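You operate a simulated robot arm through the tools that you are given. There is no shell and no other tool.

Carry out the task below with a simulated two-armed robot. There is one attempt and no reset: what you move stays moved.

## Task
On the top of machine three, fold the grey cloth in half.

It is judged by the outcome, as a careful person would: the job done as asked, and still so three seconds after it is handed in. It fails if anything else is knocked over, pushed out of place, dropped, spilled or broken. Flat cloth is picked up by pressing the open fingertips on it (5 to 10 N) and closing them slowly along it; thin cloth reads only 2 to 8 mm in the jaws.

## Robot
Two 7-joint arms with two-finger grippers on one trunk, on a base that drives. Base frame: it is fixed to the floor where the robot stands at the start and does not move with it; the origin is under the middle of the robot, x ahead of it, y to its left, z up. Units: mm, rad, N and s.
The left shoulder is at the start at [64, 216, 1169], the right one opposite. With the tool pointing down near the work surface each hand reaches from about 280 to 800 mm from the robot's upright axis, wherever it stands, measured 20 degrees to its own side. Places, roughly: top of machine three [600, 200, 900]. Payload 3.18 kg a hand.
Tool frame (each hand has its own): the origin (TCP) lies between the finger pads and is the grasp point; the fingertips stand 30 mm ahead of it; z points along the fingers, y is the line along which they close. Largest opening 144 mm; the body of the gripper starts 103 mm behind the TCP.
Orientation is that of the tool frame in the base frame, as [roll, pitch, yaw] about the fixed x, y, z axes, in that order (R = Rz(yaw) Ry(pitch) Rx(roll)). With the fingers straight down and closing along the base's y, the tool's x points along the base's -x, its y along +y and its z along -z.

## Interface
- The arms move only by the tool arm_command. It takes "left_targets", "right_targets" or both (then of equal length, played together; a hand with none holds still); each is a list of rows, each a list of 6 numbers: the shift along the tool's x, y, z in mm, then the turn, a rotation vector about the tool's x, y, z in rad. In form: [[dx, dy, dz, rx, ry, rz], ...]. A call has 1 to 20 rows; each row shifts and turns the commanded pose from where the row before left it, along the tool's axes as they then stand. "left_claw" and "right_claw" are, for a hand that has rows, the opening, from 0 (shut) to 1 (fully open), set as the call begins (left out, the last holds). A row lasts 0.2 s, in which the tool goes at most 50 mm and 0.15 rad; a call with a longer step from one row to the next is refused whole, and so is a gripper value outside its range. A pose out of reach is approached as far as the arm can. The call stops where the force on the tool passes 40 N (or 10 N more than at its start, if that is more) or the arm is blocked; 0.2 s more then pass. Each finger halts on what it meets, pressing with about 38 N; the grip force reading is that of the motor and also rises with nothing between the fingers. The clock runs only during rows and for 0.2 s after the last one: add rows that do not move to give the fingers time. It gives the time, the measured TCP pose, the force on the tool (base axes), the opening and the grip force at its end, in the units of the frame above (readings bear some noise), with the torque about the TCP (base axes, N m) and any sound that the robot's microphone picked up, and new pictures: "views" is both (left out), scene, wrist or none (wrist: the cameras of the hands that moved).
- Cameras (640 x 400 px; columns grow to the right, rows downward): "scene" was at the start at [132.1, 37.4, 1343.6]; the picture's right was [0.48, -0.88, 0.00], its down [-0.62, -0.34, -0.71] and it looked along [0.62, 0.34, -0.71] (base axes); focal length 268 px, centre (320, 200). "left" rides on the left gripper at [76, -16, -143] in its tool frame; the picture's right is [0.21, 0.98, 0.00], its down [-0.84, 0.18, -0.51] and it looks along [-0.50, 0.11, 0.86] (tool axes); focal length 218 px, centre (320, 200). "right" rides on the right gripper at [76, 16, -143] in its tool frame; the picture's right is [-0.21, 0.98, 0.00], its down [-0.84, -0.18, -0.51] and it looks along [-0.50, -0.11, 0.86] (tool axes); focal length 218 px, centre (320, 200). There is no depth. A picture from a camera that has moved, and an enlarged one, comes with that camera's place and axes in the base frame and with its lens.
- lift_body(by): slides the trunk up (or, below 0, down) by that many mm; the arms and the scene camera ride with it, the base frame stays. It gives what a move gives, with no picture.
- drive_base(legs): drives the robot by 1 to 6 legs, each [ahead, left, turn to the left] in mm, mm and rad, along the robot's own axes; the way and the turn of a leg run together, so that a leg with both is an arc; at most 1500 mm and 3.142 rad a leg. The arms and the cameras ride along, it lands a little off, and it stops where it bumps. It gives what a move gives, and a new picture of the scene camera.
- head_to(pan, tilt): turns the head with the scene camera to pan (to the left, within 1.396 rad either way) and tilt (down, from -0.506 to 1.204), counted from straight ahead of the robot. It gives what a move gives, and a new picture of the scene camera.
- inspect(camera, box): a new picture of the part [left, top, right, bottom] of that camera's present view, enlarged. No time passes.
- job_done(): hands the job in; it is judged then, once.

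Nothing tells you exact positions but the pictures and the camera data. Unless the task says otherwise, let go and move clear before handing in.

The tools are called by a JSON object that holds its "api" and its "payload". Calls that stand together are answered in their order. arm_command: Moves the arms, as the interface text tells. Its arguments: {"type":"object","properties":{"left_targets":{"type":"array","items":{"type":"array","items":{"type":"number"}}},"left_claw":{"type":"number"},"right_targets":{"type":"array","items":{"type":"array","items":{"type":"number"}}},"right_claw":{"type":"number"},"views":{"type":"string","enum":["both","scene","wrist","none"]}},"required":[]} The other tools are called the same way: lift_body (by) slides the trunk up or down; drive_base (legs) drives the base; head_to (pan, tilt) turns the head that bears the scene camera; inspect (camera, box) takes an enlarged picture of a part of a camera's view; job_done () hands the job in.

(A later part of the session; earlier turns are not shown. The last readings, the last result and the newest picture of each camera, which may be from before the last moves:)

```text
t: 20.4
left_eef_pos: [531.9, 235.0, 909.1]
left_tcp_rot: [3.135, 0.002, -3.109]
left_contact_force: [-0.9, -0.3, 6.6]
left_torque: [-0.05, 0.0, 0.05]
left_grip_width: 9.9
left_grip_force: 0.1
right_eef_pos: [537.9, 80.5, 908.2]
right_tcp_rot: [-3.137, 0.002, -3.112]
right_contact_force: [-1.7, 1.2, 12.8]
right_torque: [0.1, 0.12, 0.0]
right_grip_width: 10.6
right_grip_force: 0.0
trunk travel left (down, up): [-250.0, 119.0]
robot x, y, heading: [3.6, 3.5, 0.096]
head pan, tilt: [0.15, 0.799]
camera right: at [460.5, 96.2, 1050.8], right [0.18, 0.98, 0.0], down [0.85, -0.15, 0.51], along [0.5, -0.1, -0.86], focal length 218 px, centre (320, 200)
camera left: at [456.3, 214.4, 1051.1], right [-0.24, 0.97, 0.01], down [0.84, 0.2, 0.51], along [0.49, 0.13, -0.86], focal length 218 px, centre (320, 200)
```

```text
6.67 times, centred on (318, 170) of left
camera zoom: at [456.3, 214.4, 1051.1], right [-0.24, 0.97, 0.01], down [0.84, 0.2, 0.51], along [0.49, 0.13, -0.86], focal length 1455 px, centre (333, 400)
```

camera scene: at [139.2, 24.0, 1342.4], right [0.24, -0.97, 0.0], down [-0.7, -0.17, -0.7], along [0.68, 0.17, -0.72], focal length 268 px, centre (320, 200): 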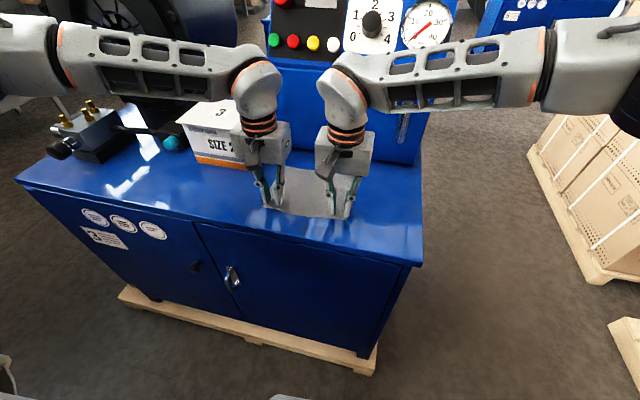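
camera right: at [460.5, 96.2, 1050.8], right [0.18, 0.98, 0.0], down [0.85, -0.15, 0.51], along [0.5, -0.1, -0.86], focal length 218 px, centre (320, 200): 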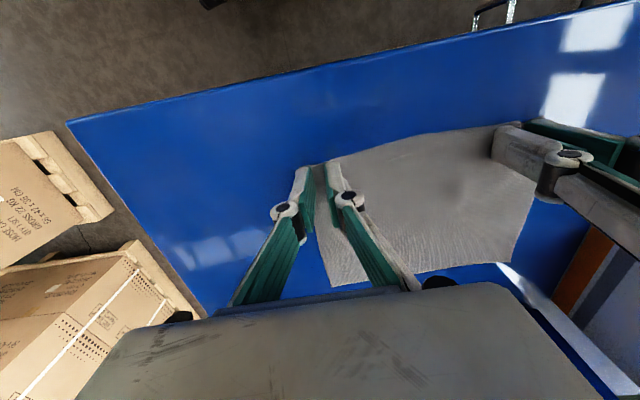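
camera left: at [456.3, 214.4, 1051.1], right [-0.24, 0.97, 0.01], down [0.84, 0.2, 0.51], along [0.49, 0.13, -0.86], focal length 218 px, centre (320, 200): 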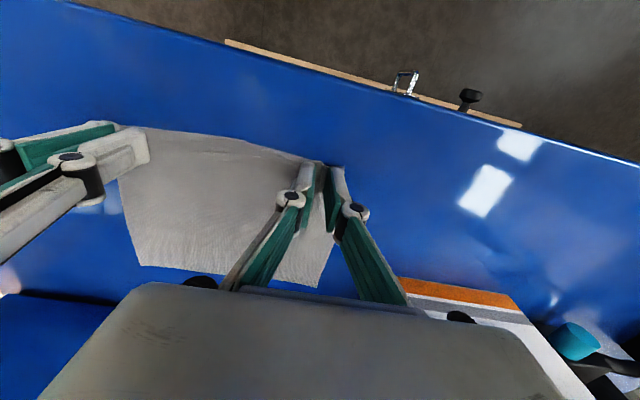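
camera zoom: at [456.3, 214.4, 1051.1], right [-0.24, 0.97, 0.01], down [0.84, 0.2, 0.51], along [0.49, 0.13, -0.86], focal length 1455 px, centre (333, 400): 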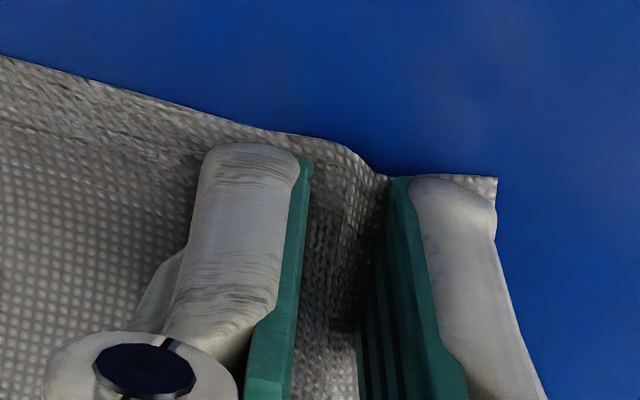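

Ridges are forming between the fingers, so I'll continue closing slowly.

{"api": "arm_command", "payload": {"left_targets": [[0, 0, 0, 0, 0, 0]], "right_targets": [[0, 0, -0.3, -0.002, 0, 0]], "left_claw": 0.055, "right_claw": 0.055, "views": "none"}}

{"api": "arm_command", "payload": {"left_targets": [[0, 0, 0, 0, 0, 0]], "right_targets": [[0, 0, 0, 0, 0, 0]], "left_claw": 0.035, "right_claw": 0.035, "views": "none"}}

{"api": "inspect", "payload": {"camera": "right", "box": [270, 140, 366, 200]}}

{"api": "inspect", "payload": {"camera": "left", "box": [270, 140, 366, 200]}}

```text
t: 20.8
left_eef_pos: [532.2, 235.9, 909.2]
left_tcp_rot: [3.134, 0.003, -3.11]
left_contact_force: [-0.5, -0.6, 3.6]
left_torque: [-0.01, 0.01, 0.0]
left_grip_width: 7.0
left_grip_force: 0.1
right_eef_pos: [539.1, 80.5, 908.2]
right_tcp_rot: [-3.138, 0.001, -3.116]
right_contact_force: [-1.7, 0.3, 10.0]
right_torque: [0.03, 0.06, -0.05]
right_grip_width: 6.2
right_grip_force: 0.0
trunk travel left (down, up): [-250.0, 119.0]
robot x, y, heading: [3.5, 0.1, 0.089]
head pan, tilt: [0.15, 0.799]
```

```text
t: 21.2
left_eef_pos: [534.9, 234.5, 909.3]
left_tcp_rot: [3.135, 0.001, -3.11]
left_contact_force: [-0.5, -0.6, 1.9]
left_torque: [-0.02, 0.02, 0.04]
left_grip_width: 5.2
left_grip_force: 0.1
right_eef_pos: [538.8, 81.2, 909.5]
right_tcp_rot: [-3.139, 0.002, -3.114]
right_contact_force: [-1.3, -0.3, 7.9]
right_torque: [0.03, 0.03, -0.01]
right_grip_width: 4.4
right_grip_force: 0.0
trunk travel left (down, up): [-250.0, 119.0]
robot x, y, heading: [-0.2, -2.1, 0.095]
head pan, tilt: [0.15, 0.799]
```

```text
6.67 times, centred on (318, 170) of right
camera zoom: at [461.8, 95.8, 1050.1], right [0.18, 0.98, 0.0], down [0.85, -0.16, 0.51], along [0.5, -0.09, -0.86], focal length 1455 px, centre (333, 400)
```

zoom: 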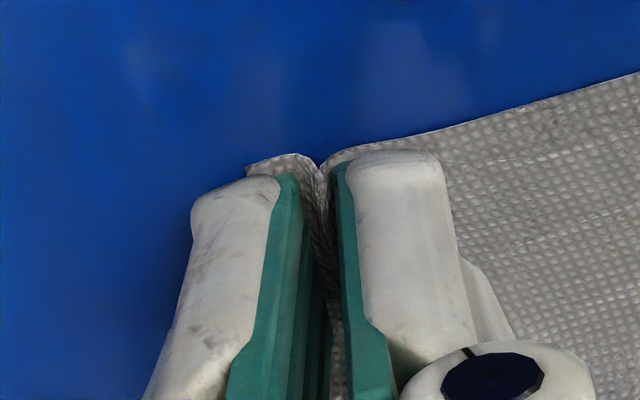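

```text
6.67 times, centred on (318, 170) of left
camera zoom: at [457.0, 214.5, 1050.8], right [-0.24, 0.97, 0.01], down [0.84, 0.2, 0.51], along [0.49, 0.13, -0.86], focal length 1455 px, centre (333, 400)
```

zoom: 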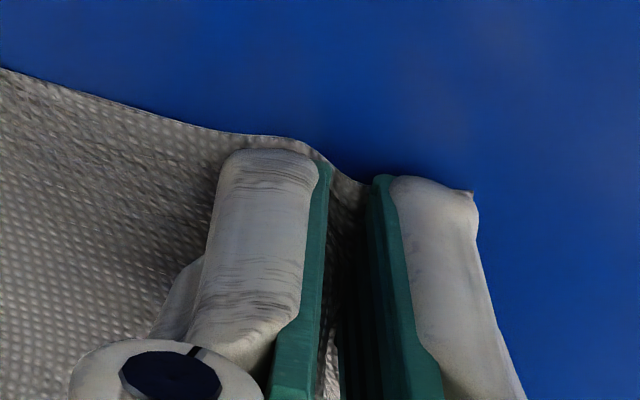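

The right ridge is captured. The left hand's pressure has dropped, so I'll press it down a little more and finish closing.

{"api": "arm_command", "payload": {"left_targets": [[0, 0, 0.8, 0, 0, 0]], "right_targets": [[0, 0, 0, 0, 0, 0]], "left_claw": 0.025, "right_claw": 0.02, "views": "none"}}

{"api": "arm_command", "payload": {"left_targets": [[0, 0, 0, 0, 0, 0], [0, 0, 0, 0, 0, 0]], "right_targets": [[0, 0, 0, 0, 0, 0], [0, 0, 0, 0, 0, 0]], "left_claw": 0.0, "right_claw": 0.0, "views": "none"}}

{"api": "inspect", "payload": {"camera": "right", "box": [270, 140, 366, 200]}}

{"api": "inspect", "payload": {"camera": "left", "box": [270, 140, 366, 200]}}

```text
t: 21.6
left_eef_pos: [533.5, 234.4, 908.9]
left_tcp_rot: [3.134, 0.003, -3.113]
left_contact_force: [-0.8, -1.0, 4.7]
left_torque: [-0.08, 0.04, -0.01]
left_grip_width: 3.6
left_grip_force: 0.5
right_eef_pos: [539.0, 80.6, 908.9]
right_tcp_rot: [-3.138, 0.002, -3.115]
right_contact_force: [0.3, 1.6, 4.0]
right_torque: [0.06, 0.0, 0.02]
right_grip_width: 3.3
right_grip_force: 0.1
trunk travel left (down, up): [-250.0, 119.0]
robot x, y, heading: [-0.5, -1.4, 0.096]
head pan, tilt: [0.15, 0.799]
```

```text
t: 22.2
left_eef_pos: [534.3, 234.9, 908.1]
left_tcp_rot: [3.134, 0.002, -3.112]
left_contact_force: [-1.3, -2.8, 3.2]
left_torque: [-0.06, 0.03, -0.04]
left_grip_width: 3.1
left_grip_force: 33.3
right_eef_pos: [540.1, 81.1, 908.8]
right_tcp_rot: [-3.138, 0.0, -3.114]
right_contact_force: [-0.3, 1.9, 2.1]
right_torque: [0.06, -0.01, -0.01]
right_grip_width: 1.4
right_grip_force: 29.9
trunk travel left (down, up): [-250.0, 119.0]
robot x, y, heading: [0.3, -0.8, 0.095]
head pan, tilt: [0.15, 0.799]
```

```text
6.67 times, centred on (318, 170) of right
camera zoom: at [461.8, 95.7, 1050.1], right [0.18, 0.98, 0.0], down [0.85, -0.16, 0.51], along [0.5, -0.09, -0.86], focal length 1455 px, centre (333, 400)
```

zoom: 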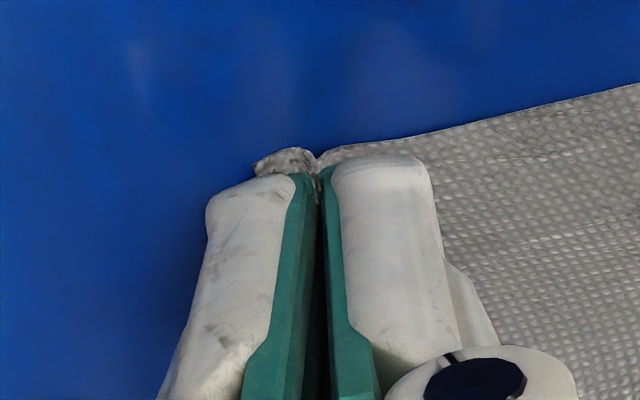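

```text
6.67 times, centred on (318, 170) of left
camera zoom: at [457.3, 214.4, 1050.3], right [-0.24, 0.97, 0.01], down [0.84, 0.2, 0.51], along [0.49, 0.13, -0.86], focal length 1455 px, centre (333, 400)
```

zoom: 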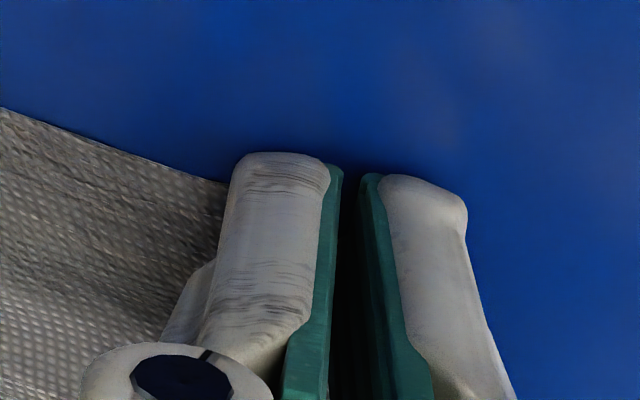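

The left reads 3.1 mm and the right 1.4 mm in the jaws. I'll lift slightly to see whether both corners are held.

{"api": "arm_command", "payload": {"left_targets": [[0, 0, -5, 0, 0, 0], [0, 0, -5, 0, 0, 0], [0, 0, -5, 0, 0, 0]], "right_targets": [[0, 0, -5, 0, 0, 0], [0, 0, -5, 0, 0, 0], [0, 0, -5, 0, 0, 0]], "views": "both"}}

{"api": "inspect", "payload": {"camera": "scene", "box": [230, 130, 390, 230]}}

```text
t: 23.0
left_eef_pos: [535.4, 233.2, 923.2]
left_tcp_rot: [3.135, 0.004, -3.113]
left_contact_force: [-0.7, -1.4, -1.0]
left_torque: [-0.03, 0.03, -0.01]
left_grip_width: 3.5
left_grip_force: 40.1
right_eef_pos: [539.1, 80.2, 924.5]
right_tcp_rot: [-3.138, 0.0, -3.114]
right_contact_force: [-0.3, 1.6, -0.4]
right_torque: [0.02, 0.01, -0.04]
right_grip_width: 0.2
right_grip_force: 29.7
trunk travel left (down, up): [-250.0, 119.0]
robot x, y, heading: [-3.0, 3.0, 0.088]
head pan, tilt: [0.15, 0.799]
camera scene: at [138.6, 23.9, 1342.6], right [0.24, -0.97, 0.0], down [-0.7, -0.17, -0.7], along [0.68, 0.17, -0.72], focal length 268 px, centre (320, 200)
camera right: at [461.7, 95.1, 1066.2], right [0.18, 0.98, 0.0], down [0.85, -0.16, 0.51], along [0.5, -0.09, -0.86], focal length 218 px, centre (320, 200)
camera left: at [458.1, 214.2, 1064.6], right [-0.24, 0.97, 0.01], down [0.84, 0.2, 0.51], along [0.49, 0.13, -0.86], focal length 218 px, centre (320, 200)
```

scene: 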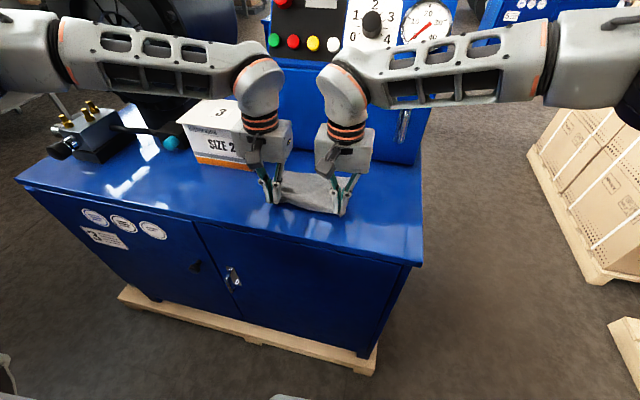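
right: 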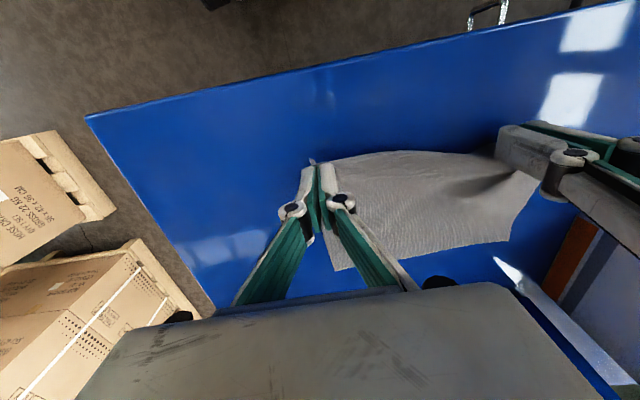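
left: 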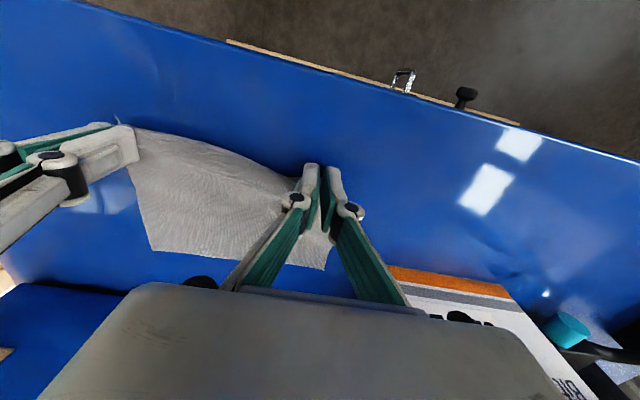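

```text
4.00 times, centred on (310, 180) of scene
camera zoom: at [138.6, 23.9, 1342.6], right [0.24, -0.97, 0.0], down [-0.7, -0.17, -0.7], along [0.68, 0.17, -0.72], focal length 1073 px, centre (360, 280)
```

zoom: 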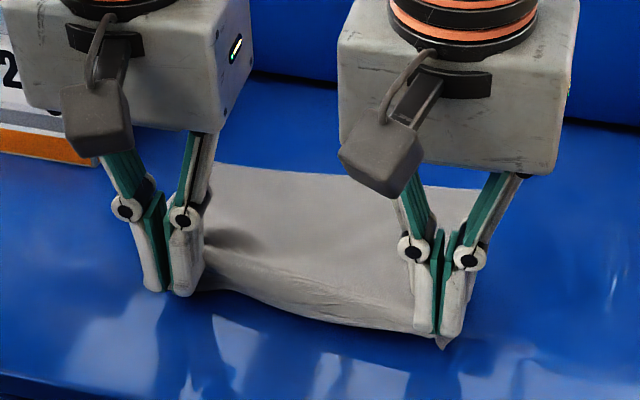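

{"api": "inspect", "payload": {"camera": "right", "box": [270, 135, 366, 195]}}

{"api": "inspect", "payload": {"camera": "left", "box": [270, 140, 366, 200]}}

{"api": "inspect", "payload": {"camera": "scene", "box": [315, 175, 363, 220]}}

{"api": "inspect", "payload": {"camera": "scene", "box": [255, 170, 303, 210]}}

```text
6.67 times, centred on (318, 165) of right
camera zoom: at [461.7, 95.1, 1066.2], right [0.18, 0.98, 0.0], down [0.85, -0.16, 0.51], along [0.5, -0.09, -0.86], focal length 1455 px, centre (333, 433)
```

zoom: 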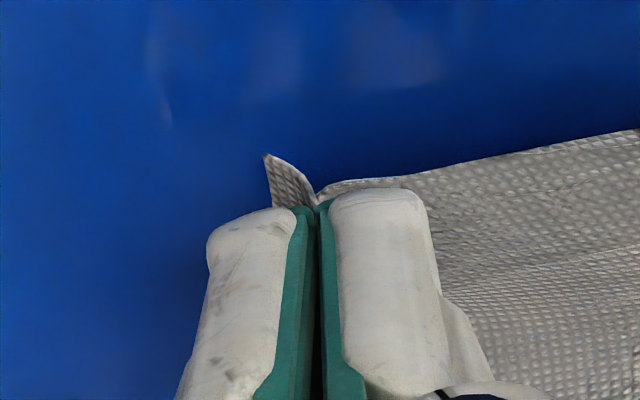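

```text
6.67 times, centred on (318, 170) of left
camera zoom: at [458.1, 214.2, 1064.6], right [-0.24, 0.97, 0.01], down [0.84, 0.2, 0.51], along [0.49, 0.13, -0.86], focal length 1455 px, centre (333, 400)
```

zoom: 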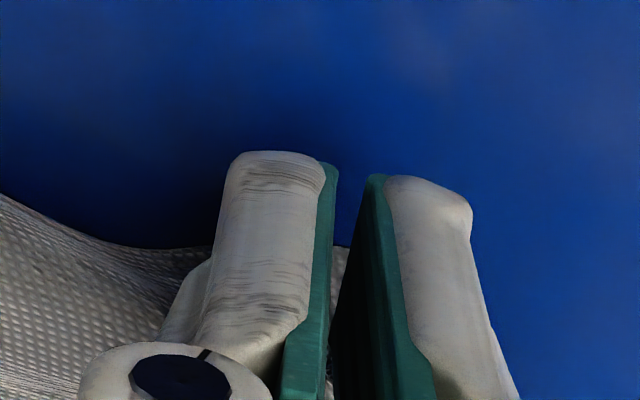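

```text
8.89 times, centred on (339, 198) of scene
camera zoom: at [138.6, 23.9, 1342.6], right [0.24, -0.97, 0.0], down [-0.7, -0.17, -0.7], along [0.68, 0.17, -0.72], focal length 2384 px, centre (151, 222)
```

zoom: 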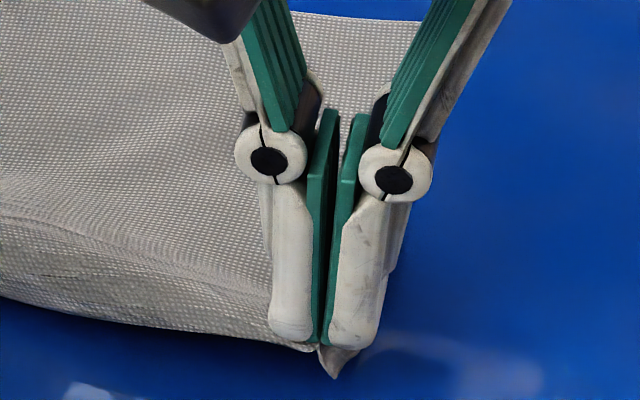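

```text
10.00 times, centred on (279, 190) of scene
camera zoom: at [138.6, 23.9, 1342.6], right [0.24, -0.97, 0.0], down [-0.7, -0.17, -0.7], along [0.68, 0.17, -0.72], focal length 2682 px, centre (730, 300)
```

zoom: 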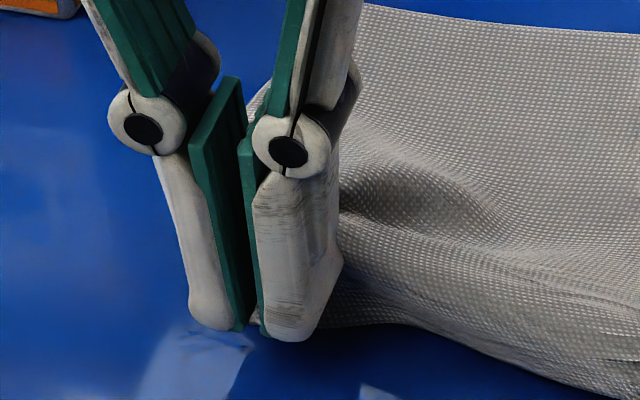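

Both corners appear to be held, though the right pinch is thin. I'll lift a bit more to test it.

{"api": "arm_command", "payload": {"left_targets": [[0, 0, -6, 0, 0, 0], [0, 0, -6, 0, 0, 0], [0, 0, -6, 0, 0, 0], [0, 0, -6, 0, 0, 0]], "right_targets": [[0, 0, -6, 0, 0, 0], [0, 0, -6, 0, 0, 0], [0, 0, -6, 0, 0, 0], [0, 0, -6, 0, 0, 0]], "views": "none"}}

{"api": "inspect", "payload": {"camera": "scene", "box": [230, 110, 390, 220]}}

{"api": "inspect", "payload": {"camera": "right", "box": [240, 120, 400, 220]}}

{"api": "inspect", "payload": {"camera": "left", "box": [240, 120, 400, 220]}}

```text
t: 24.0
left_eef_pos: [534.1, 234.4, 946.6]
left_tcp_rot: [3.133, 0.003, -3.111]
left_contact_force: [0.1, -0.4, 1.2]
left_torque: [-0.01, -0.01, 0.01]
left_grip_width: 1.7
left_grip_force: 29.7
right_eef_pos: [540.5, 79.8, 947.9]
right_tcp_rot: [-3.138, 0.0, -3.113]
right_contact_force: [0.8, 0.2, -1.6]
right_torque: [0.02, -0.02, 0.01]
right_grip_width: 0.1
right_grip_force: 30.4
trunk travel left (down, up): [-250.0, 119.0]
robot x, y, heading: [1.3, -1.5, 0.093]
head pan, tilt: [0.15, 0.799]
```

```text
3.64 times, centred on (310, 165) of scene
camera zoom: at [138.5, 23.9, 1342.6], right [0.24, -0.97, 0.0], down [-0.7, -0.17, -0.7], along [0.68, 0.17, -0.72], focal length 975 px, centre (356, 327)
```

zoom: 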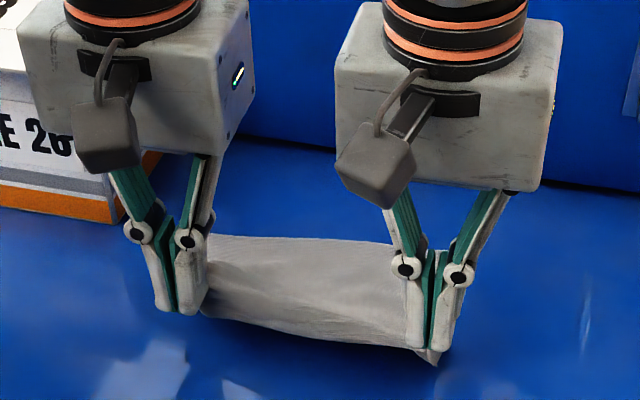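

```text
4.00 times, centred on (320, 170) of right
camera zoom: at [462.2, 95.4, 1090.1], right [0.18, 0.98, 0.0], down [0.85, -0.16, 0.51], along [0.5, -0.09, -0.86], focal length 873 px, centre (320, 320)
```

zoom: 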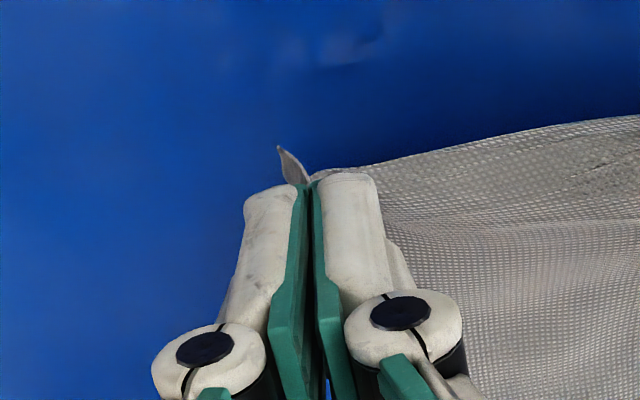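

```text
4.00 times, centred on (320, 170) of left
camera zoom: at [457.0, 214.4, 1089.1], right [-0.24, 0.97, 0.01], down [0.84, 0.2, 0.51], along [0.49, 0.13, -0.86], focal length 873 px, centre (320, 320)
```

zoom: 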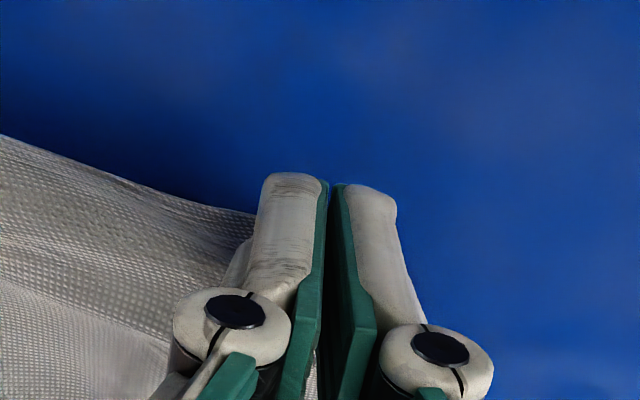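

Both corners are holding. I'll lift straight up so the whole cloth hangs, checking partway.

{"api": "arm_command", "payload": {"left_targets": [[0, 0, -10, 0, 0, 0], [0, 0, -10, 0, 0, 0], [0, 0, -10, 0, 0, 0], [0, 0, -10, 0, 0, 0], [0, 0, -10, 0, 0, 0]], "right_targets": [[0, 0, -10, 0, 0, 0], [0, 0, -10, 0, 0, 0], [0, 0, -10, 0, 0, 0], [0, 0, -10, 0, 0, 0], [0, 0, -10, 0, 0, 0]], "views": "none"}}

{"api": "inspect", "payload": {"camera": "scene", "box": [220, 80, 400, 220]}}

{"api": "inspect", "payload": {"camera": "left", "box": [100, 80, 420, 280]}}

{"api": "inspect", "payload": {"camera": "right", "box": [220, 80, 540, 280]}}

```text
t: 25.2
left_eef_pos: [534.5, 234.1, 996.6]
left_tcp_rot: [3.135, 0.002, -3.112]
left_contact_force: [-0.7, -1.4, -1.3]
left_torque: [-0.06, 0.01, -0.02]
left_grip_width: 0.0
left_grip_force: 28.8
right_eef_pos: [539.4, 80.9, 999.0]
right_tcp_rot: [-3.136, 0.0, -3.117]
right_contact_force: [0.0, 0.2, 1.1]
right_torque: [0.03, -0.02, -0.02]
right_grip_width: 0.1
right_grip_force: 30.2
trunk travel left (down, up): [-250.0, 119.0]
robot x, y, heading: [-0.7, -0.3, 0.094]
head pan, tilt: [0.15, 0.799]
```

```text
2.86 times, centred on (310, 150) of scene
camera zoom: at [138.3, 23.8, 1342.6], right [0.24, -0.97, 0.0], down [-0.7, -0.17, -0.7], along [0.68, 0.17, -0.72], focal length 766 px, centre (349, 343)
```

zoom: 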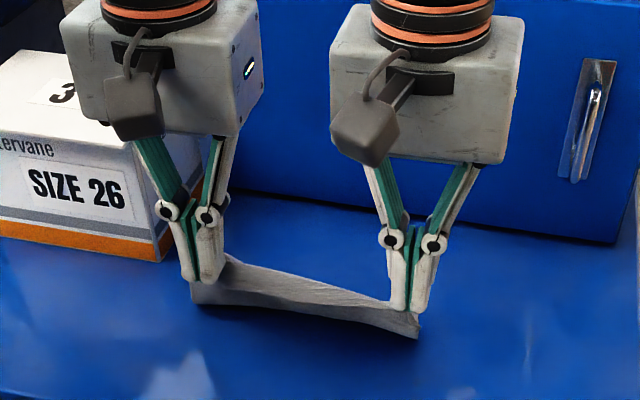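

```text
2.00 times, centred on (260, 180) of left
camera zoom: at [457.3, 213.9, 1139.3], right [-0.24, 0.97, 0.01], down [0.84, 0.2, 0.51], along [0.49, 0.13, -0.86], focal length 436 px, centre (440, 240)
```

zoom: 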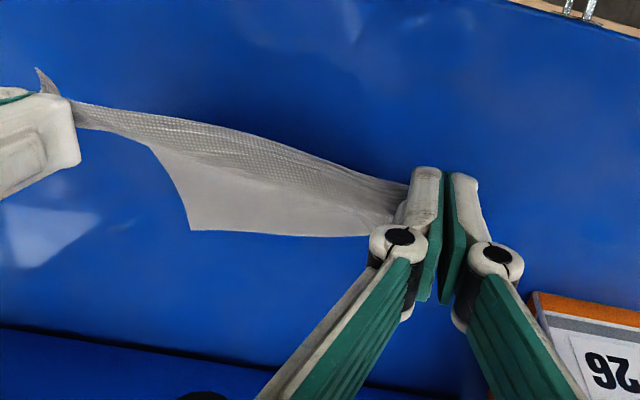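

```text
2.00 times, centred on (380, 180) of right
camera zoom: at [461.7, 95.6, 1140.3], right [0.18, 0.98, 0.0], down [0.85, -0.16, 0.51], along [0.5, -0.1, -0.86], focal length 436 px, centre (200, 240)
```

zoom: 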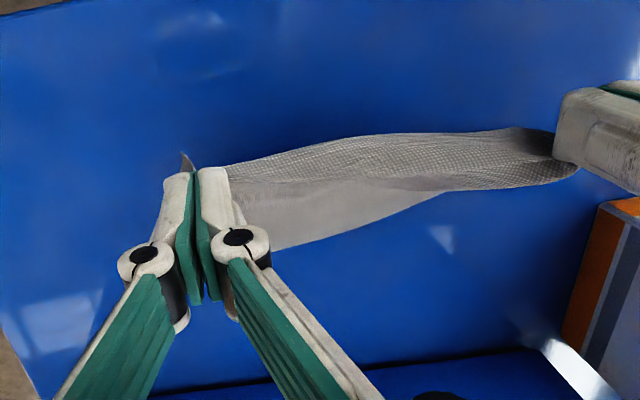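

{"api": "inspect", "payload": {"camera": "scene", "box": [258, 140, 308, 180]}}

{"api": "inspect", "payload": {"camera": "left", "box": [250, 130, 346, 190]}}

{"api": "inspect", "payload": {"camera": "right", "box": [430, 110, 540, 190]}}

```text
10.00 times, centred on (283, 160) of scene
camera zoom: at [138.3, 23.8, 1342.6], right [0.24, -0.97, 0.0], down [-0.7, -0.17, -0.7], along [0.68, 0.17, -0.72], focal length 2682 px, centre (690, 600)
```

zoom: 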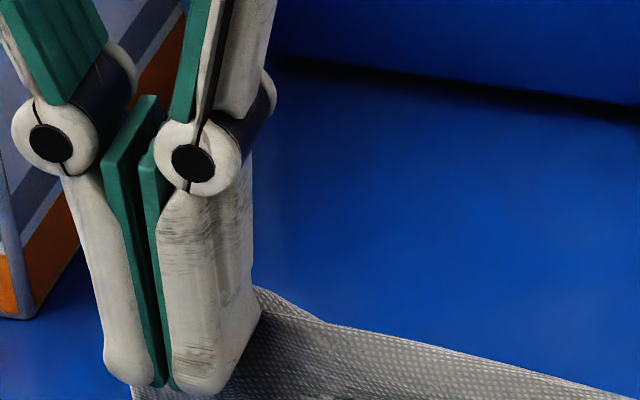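

```text
6.67 times, centred on (298, 160) of left
camera zoom: at [457.3, 213.9, 1139.3], right [-0.24, 0.97, 0.01], down [0.84, 0.2, 0.51], along [0.49, 0.13, -0.86], focal length 1455 px, centre (467, 467)
```

zoom: 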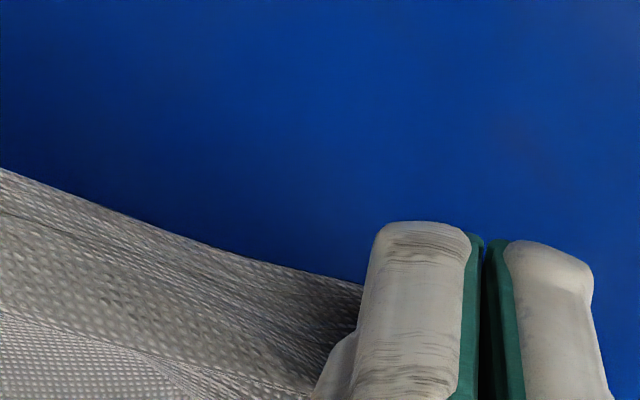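

```text
5.00 times, centred on (485, 150) of right
camera zoom: at [461.7, 95.6, 1140.3], right [0.18, 0.98, 0.0], down [0.85, -0.16, 0.51], along [0.5, -0.1, -0.86], focal length 1091 px, centre (-505, 450)
```

zoom: 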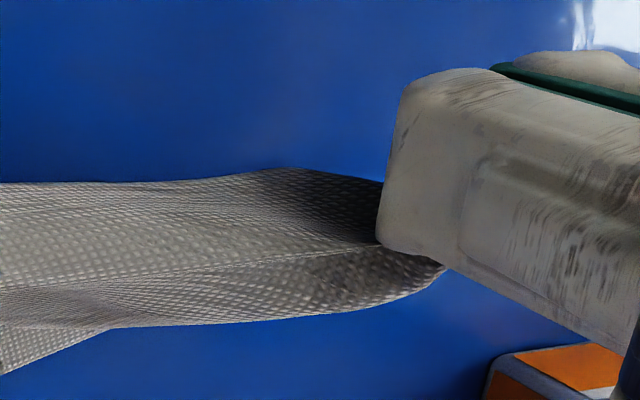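

It's unclear whether the left hand still holds the cloth. I'll raise only the left hand 20 mm and see whether the cloth follows.

{"api": "arm_command", "payload": {"left_targets": [[0, 0, -7, 0, 0, 0], [0, 0, -7, 0, 0, 0], [0, 0, -6, 0, 0, 0]], "views": "none"}}

{"api": "inspect", "payload": {"camera": "scene", "box": [220, 80, 400, 220]}}

{"api": "inspect", "payload": {"camera": "right", "box": [380, 90, 540, 190]}}

{"api": "inspect", "payload": {"camera": "left", "box": [200, 120, 360, 220]}}

```text
t: 26.0
left_eef_pos: [534.7, 232.3, 1017.4]
left_tcp_rot: [3.138, 0.002, -3.112]
left_contact_force: [0.6, -1.4, -1.9]
left_torque: [0.0, 0.0, -0.02]
left_grip_width: 3.5
left_grip_force: 36.1
right_eef_pos: [539.2, 79.9, 997.6]
right_tcp_rot: [-3.138, 0.0, -3.114]
right_contact_force: [0.5, 0.8, 1.8]
right_torque: [0.0, -0.04, -0.01]
right_grip_width: 1.7
right_grip_force: 38.1
trunk travel left (down, up): [-250.0, 119.0]
robot x, y, heading: [1.5, -0.8, 0.097]
head pan, tilt: [0.15, 0.799]
```

```text
2.86 times, centred on (310, 150) of scene
camera zoom: at [138.6, 23.9, 1342.6], right [0.24, -0.97, 0.0], down [-0.7, -0.17, -0.7], along [0.68, 0.17, -0.72], focal length 766 px, centre (349, 343)
```

zoom: 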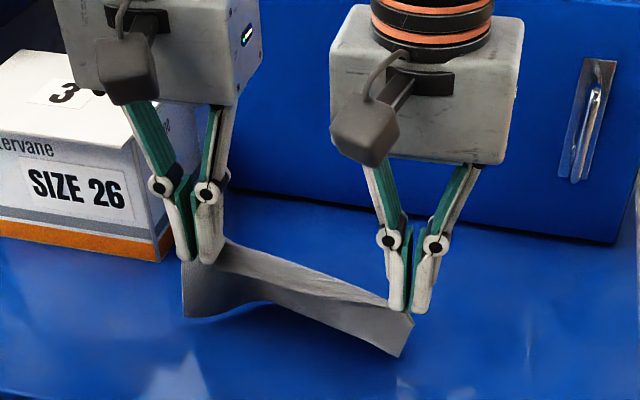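

```text
4.00 times, centred on (460, 140) of right
camera zoom: at [462.0, 95.6, 1139.8], right [0.18, 0.98, 0.0], down [0.85, -0.16, 0.51], along [0.5, -0.09, -0.86], focal length 873 px, centre (-240, 440)
```

zoom: 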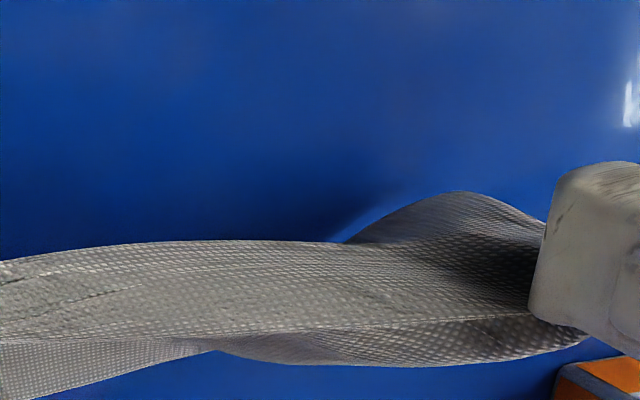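

```text
4.00 times, centred on (280, 170) of left
camera zoom: at [457.6, 213.3, 1158.9], right [-0.24, 0.97, 0.01], down [0.84, 0.2, 0.51], along [0.49, 0.13, -0.86], focal length 873 px, centre (480, 320)
```

zoom: 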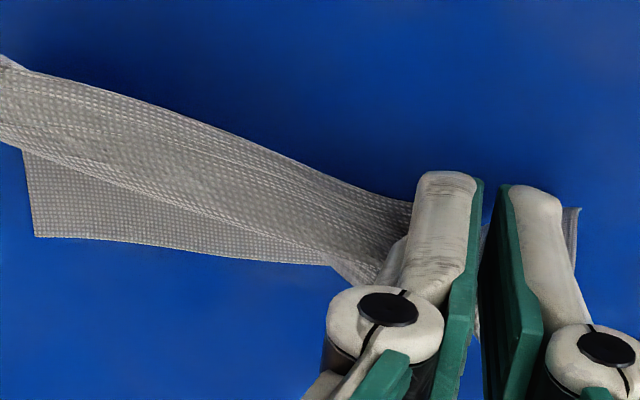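

The cloth follows, so both hands hold it. Its far edge is sliding along the table at about x = 574, y 89–279. I'll level the hands and raise them until the cloth hangs nearly free.

{"api": "arm_command", "payload": {"left_targets": [[0, 0, 0, 0, 0, 0], [0, 0, 0, 0, 0, 0], [0, 0, -8, 0, 0, 0], [0, 0, -8, 0, 0, 0], [0, 0, -8, 0, 0, 0]], "right_targets": [[0, 0, -10, 0, 0, 0], [0, 0, -10, 0, 0, 0], [0, 0, -8, 0, 0, 0], [0, 0, -8, 0, 0, 0], [0, 0, -8, 0, 0, 0]], "views": "both"}}

{"api": "inspect", "payload": {"camera": "scene", "box": [220, 80, 400, 220]}}

```text
t: 27.2
left_eef_pos: [535.3, 233.5, 1042.0]
left_tcp_rot: [3.136, 0.001, -3.113]
left_contact_force: [-0.7, -0.4, 0.9]
left_torque: [-0.02, 0.01, 0.01]
left_grip_width: 2.0
left_grip_force: 29.3
right_eef_pos: [540.3, 82.3, 1043.2]
right_tcp_rot: [-3.138, 0.003, -3.116]
right_contact_force: [0.4, 2.0, -0.6]
right_torque: [0.1, -0.02, -0.01]
right_grip_width: 0.7
right_grip_force: 31.1
trunk travel left (down, up): [-250.0, 119.0]
robot x, y, heading: [-0.1, -3.5, 0.091]
head pan, tilt: [0.15, 0.799]
camera scene: at [138.4, 23.9, 1342.6], right [0.24, -0.97, 0.0], down [-0.7, -0.17, -0.7], along [0.68, 0.17, -0.72], focal length 268 px, centre (320, 200)
camera right: at [461.8, 96.5, 1184.3], right [0.18, 0.98, 0.0], down [0.85, -0.16, 0.51], along [0.5, -0.09, -0.86], focal length 218 px, centre (320, 200)
camera left: at [458.0, 213.9, 1183.0], right [-0.24, 0.97, 0.01], down [0.84, 0.2, 0.51], along [0.49, 0.13, -0.86], focal length 218 px, centre (320, 200)
```

scene: 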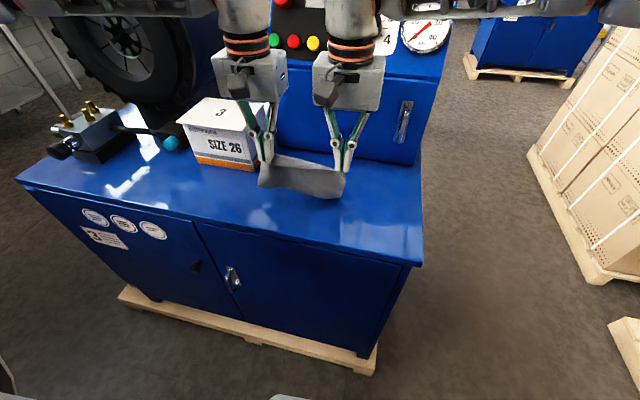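
right: 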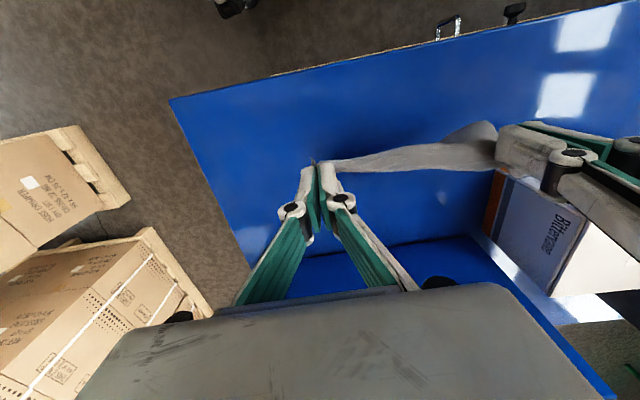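
left: 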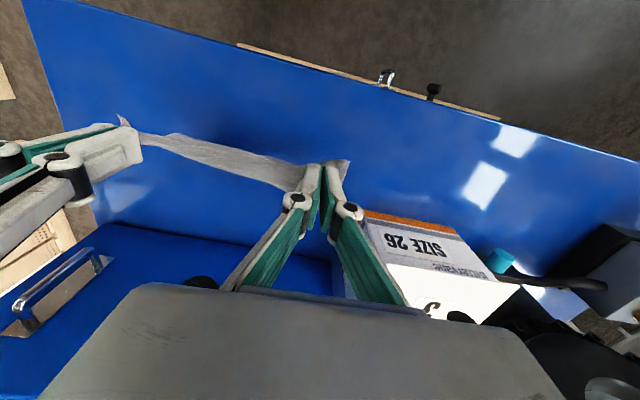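

```text
2.86 times, centred on (310, 150) of scene
camera zoom: at [138.4, 23.9, 1342.6], right [0.24, -0.97, 0.0], down [-0.7, -0.17, -0.7], along [0.68, 0.17, -0.72], focal length 766 px, centre (349, 343)
```

zoom: 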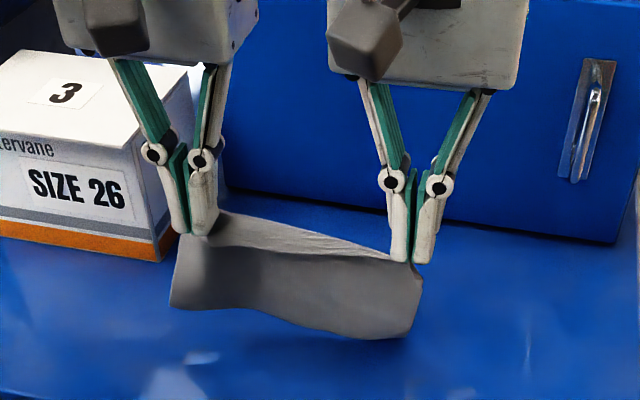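

{"api": "inspect", "payload": {"camera": "left", "box": [230, 120, 390, 220]}}

{"api": "inspect", "payload": {"camera": "right", "box": [280, 100, 520, 220]}}

{"api": "inspect", "payload": {"camera": "scene", "box": [262, 130, 358, 200]}}

```text
4.00 times, centred on (310, 170) of left
camera zoom: at [458.0, 213.9, 1183.0], right [-0.24, 0.97, 0.01], down [0.84, 0.2, 0.51], along [0.49, 0.13, -0.86], focal length 873 px, centre (360, 320)
```

zoom: 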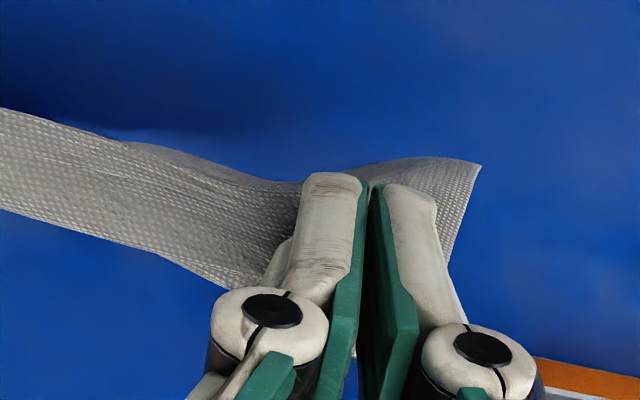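

```text
2.67 times, centred on (400, 160) of right
camera zoom: at [461.8, 96.5, 1184.3], right [0.18, 0.98, 0.0], down [0.85, -0.16, 0.51], along [0.5, -0.09, -0.86], focal length 582 px, centre (107, 307)
```

zoom: 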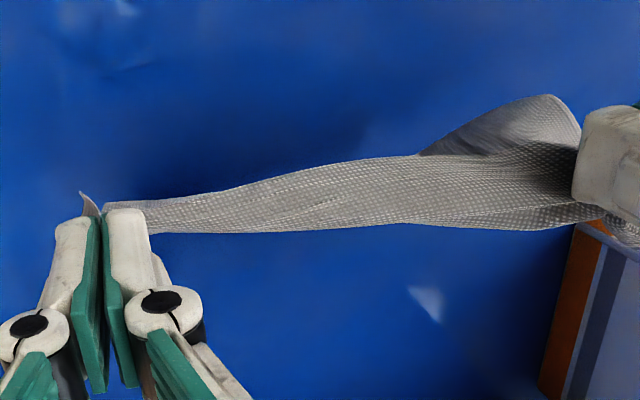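

```text
5.71 times, centred on (310, 165) of scene
camera zoom: at [138.4, 23.9, 1342.6], right [0.24, -0.97, 0.0], down [-0.7, -0.17, -0.7], along [0.68, 0.17, -0.72], focal length 1533 px, centre (377, 400)
```

zoom: 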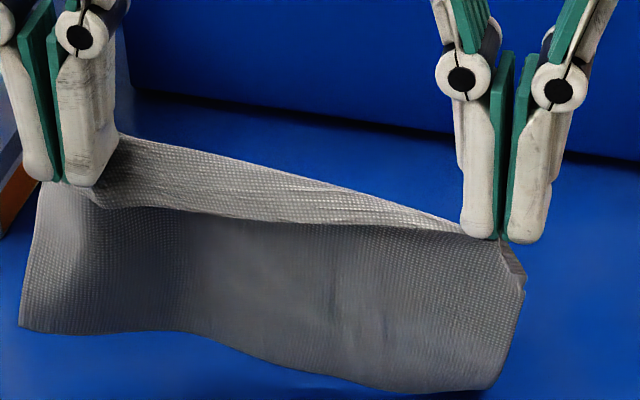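

I read the cloth as hanging from both grips, with corner D still touching the table at about (595,89) and corner C curled up on the left. I'll raise it clear of the table so it hangs naturally and look again.

{"api": "arm_command", "payload": {"left_targets": [[0, 0, -10, 0, 0, 0], [0, 0, -10, 0, 0, 0], [0, 0, -10, 0, 0, 0], [0, 0, -10, 0, 0, 0], [0, 0, 0, 0, 0, 0], [0, 0, 0, 0, 0, 0], [0, 0, 0, 0, 0, 0]], "right_targets": [[0, 0, -10, 0, 0, 0], [0, 0, -10, 0, 0, 0], [0, 0, -10, 0, 0, 0], [0, 0, -10, 0, 0, 0], [0, 0, 0, 0, 0, 0], [0, 0, 0, 0, 0, 0], [0, 0, 0, 0, 0, 0]], "views": "both"}}

{"api": "inspect", "payload": {"camera": "scene", "box": [230, 90, 390, 210]}}

{"api": "inspect", "payload": {"camera": "left", "box": [90, 80, 410, 280]}}

{"api": "inspect", "payload": {"camera": "right", "box": [230, 80, 550, 280]}}

```text
t: 28.8
left_eef_pos: [534.0, 232.6, 1080.9]
left_tcp_rot: [3.134, 0.001, -3.11]
left_contact_force: [0.2, -1.1, -1.8]
left_torque: [0.02, -0.01, -0.01]
left_grip_width: 3.5
left_grip_force: 38.1
right_eef_pos: [539.6, 81.4, 1082.6]
right_tcp_rot: [-3.139, 0.002, -3.113]
right_contact_force: [0.0, 0.8, -1.8]
right_torque: [0.01, 0.0, -0.01]
right_grip_width: 0.0
right_grip_force: 31.8
trunk travel left (down, up): [-250.0, 119.0]
robot x, y, heading: [-0.8, 3.1, 0.098]
head pan, tilt: [0.15, 0.799]
camera scene: at [138.8, 24.0, 1342.5], right [0.24, -0.97, 0.0], down [-0.7, -0.17, -0.7], along [0.68, 0.17, -0.72], focal length 268 px, centre (320, 200)
camera right: at [462.2, 97.7, 1223.9], right [0.18, 0.98, 0.0], down [0.85, -0.16, 0.51], along [0.5, -0.1, -0.86], focal length 218 px, centre (320, 200)
camera left: at [457.3, 213.4, 1222.6], right [-0.24, 0.97, 0.01], down [0.84, 0.2, 0.51], along [0.49, 0.13, -0.86], focal length 218 px, centre (320, 200)
```

scene: 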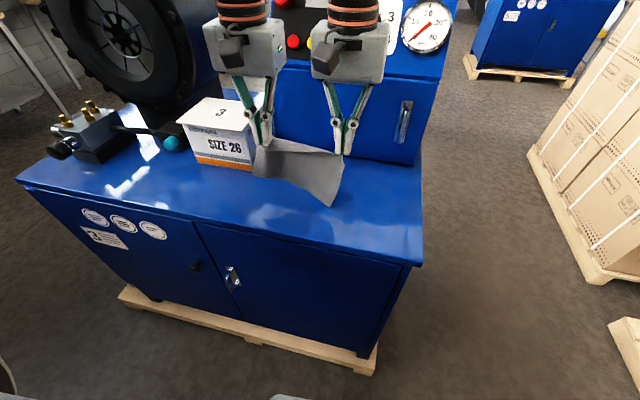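
right: 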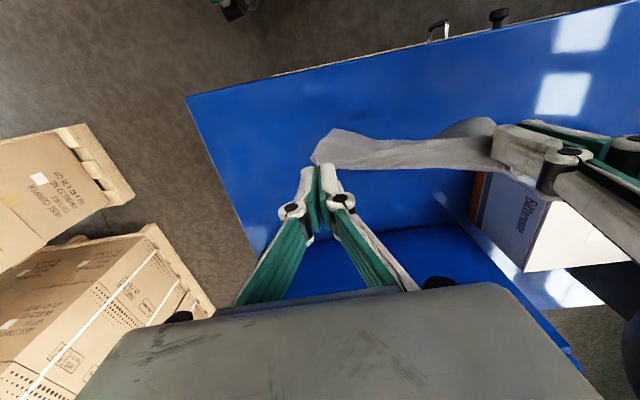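
left: 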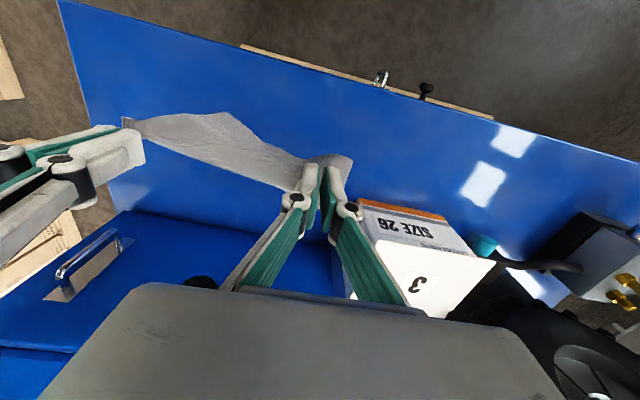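

```text
3.33 times, centred on (310, 150) of scene
camera zoom: at [138.8, 24.0, 1342.5], right [0.24, -0.97, 0.0], down [-0.7, -0.17, -0.7], along [0.68, 0.17, -0.72], focal length 894 px, centre (353, 367)
```

zoom: 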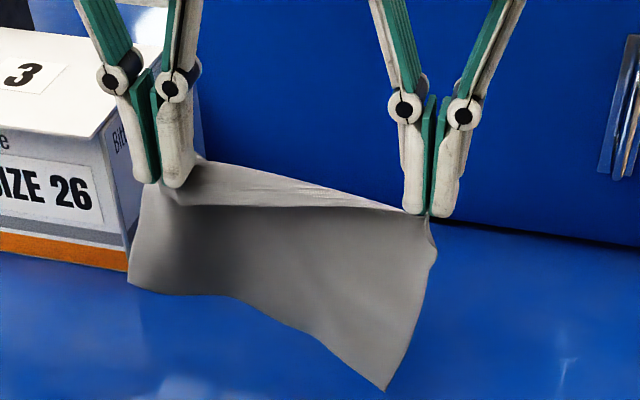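

```text
2.00 times, centred on (250, 180) of left
camera zoom: at [457.3, 213.4, 1222.6], right [-0.24, 0.97, 0.01], down [0.84, 0.2, 0.51], along [0.49, 0.13, -0.86], focal length 436 px, centre (460, 240)
```

zoom: 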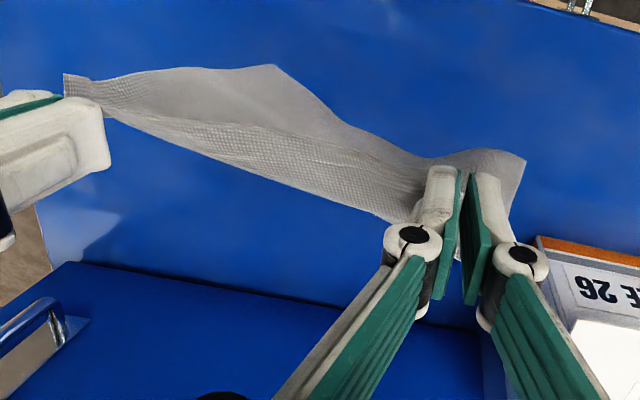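

```text
2.00 times, centred on (390, 180) of right
camera zoom: at [462.2, 97.7, 1223.9], right [0.18, 0.98, 0.0], down [0.85, -0.16, 0.51], along [0.5, -0.1, -0.86], focal length 436 px, centre (180, 240)
```

zoom: 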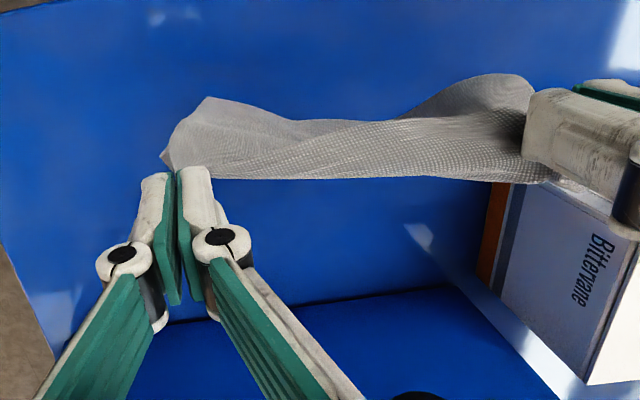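

The cloth hangs skewed: D is about 143 mm below the grips but C only about 94 mm, so the left grip isn't at the corner. A fold from here would be crooked. I'll carry the cloth forward, lay it out flat again on the table and regrip.

{"api": "arm_command", "payload": {"left_targets": [[-14, -0.4, 0, 0, 0, 0], [-14, -0.4, 0, 0, 0, 0], [-14, -0.4, 0, 0, 0, 0], [-14, -0.4, 0, 0, 0, 0], [-14, -0.4, 0, 0, 0, 0], [-14, -0.4, 0, 0, 0, 0], [-14, -0.4, 0, 0, 0, 0], [-14, -0.4, 0, 0, 0, 0], [-14, -0.4, 0, 0, 0, 0], [-14, -0.4, 0, 0, 0, 0], [0, 0, 0, 0, 0, 0], [0, 0, 0, 0, 0, 0]], "right_targets": [[-14, -0.4, 0, 0, 0, 0], [-14, -0.4, 0, 0, 0, 0], [-14, -0.4, 0, 0, 0, 0], [-14, -0.4, 0, 0, 0, 0], [-14, -0.4, 0, 0, 0, 0], [-14, -0.4, 0, 0, 0, 0], [-14, -0.4, 0, 0, 0, 0], [-14, -0.4, 0, 0, 0, 0], [-14, -0.4, 0, 0, 0, 0], [-14, -0.4, 0, 0, 0, 0], [0, 0, 0, 0, 0, 0], [0, 0, 0, 0, 0, 0]], "views": "scene"}}

{"api": "inspect", "payload": {"camera": "scene", "box": [230, 70, 390, 190]}}

{"api": "inspect", "payload": {"camera": "left", "box": [90, 80, 410, 280]}}

```text
t: 31.6
left_eef_pos: [610.4, 233.2, 1081.4]
left_tcp_rot: [3.136, 0.003, -3.109]
left_contact_force: [0.3, 0.4, 0.0]
left_torque: [0.02, 0.02, 0.01]
left_grip_width: 0.0
left_grip_force: 32.6
left hand out of reach, approached as far as the arm can: row 6, 7, 8, 9, 10
right_eef_pos: [672.1, 50.5, 1096.2]
right_tcp_rot: [3.092, -0.007, 3.108]
right_contact_force: [0.4, -0.6, 0.0]
right_torque: [0.01, -0.01, 0.02]
right_grip_width: 0.0
right_grip_force: 30.6
right hand out of reach, approached as far as the arm can: row 9, 10
trunk travel left (down, up): [-250.0, 119.0]
robot x, y, heading: [1.1, -1.7, 0.095]
head pan, tilt: [0.15, 0.799]
stopped in row 12 (right hand): the arm was blocked; the commanded pose is now the measured one
camera scene: at [139.0, 23.4, 1342.5], right [0.24, -0.97, 0.0], down [-0.7, -0.17, -0.7], along [0.68, 0.17, -0.72], focal length 268 px, centre (320, 200)
```

scene: 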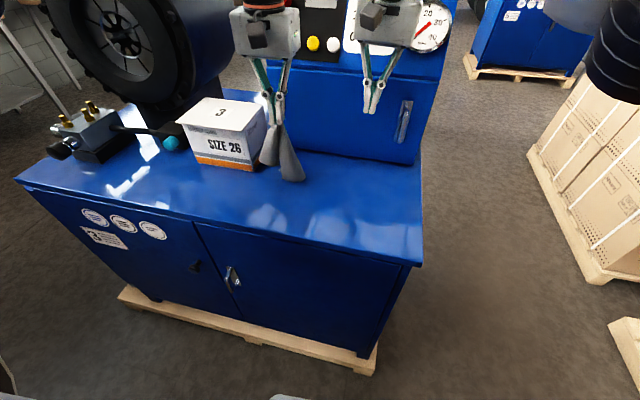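

```text
3.33 times, centred on (310, 130) of scene
camera zoom: at [139.0, 23.4, 1342.5], right [0.24, -0.97, 0.0], down [-0.7, -0.17, -0.7], along [0.68, 0.17, -0.72], focal length 894 px, centre (353, 433)
```

zoom: 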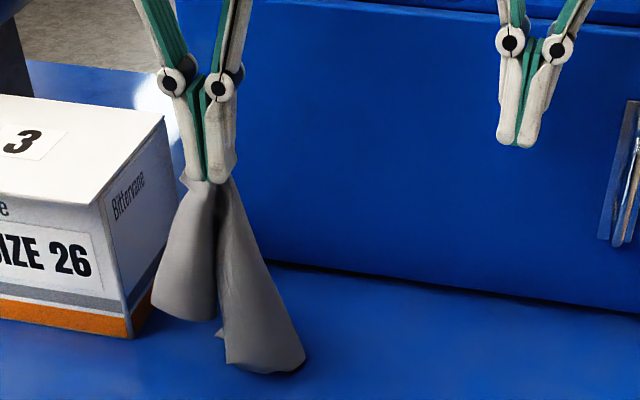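

```text
2.00 times, centred on (250, 180) of left
camera zoom: at [534.4, 213.4, 1222.3], right [-0.24, 0.97, 0.01], down [0.84, 0.2, 0.51], along [0.49, 0.13, -0.86], focal length 436 px, centre (460, 240)
```

zoom: 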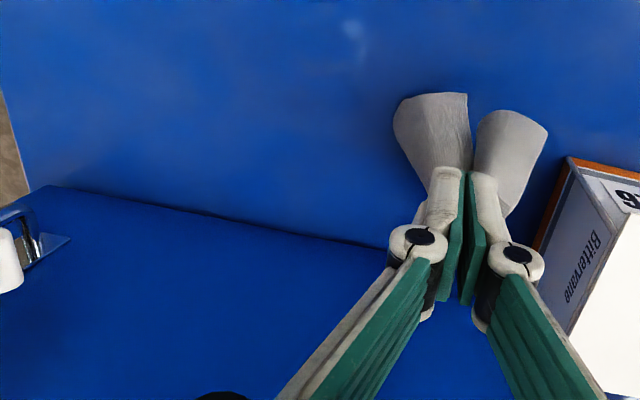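

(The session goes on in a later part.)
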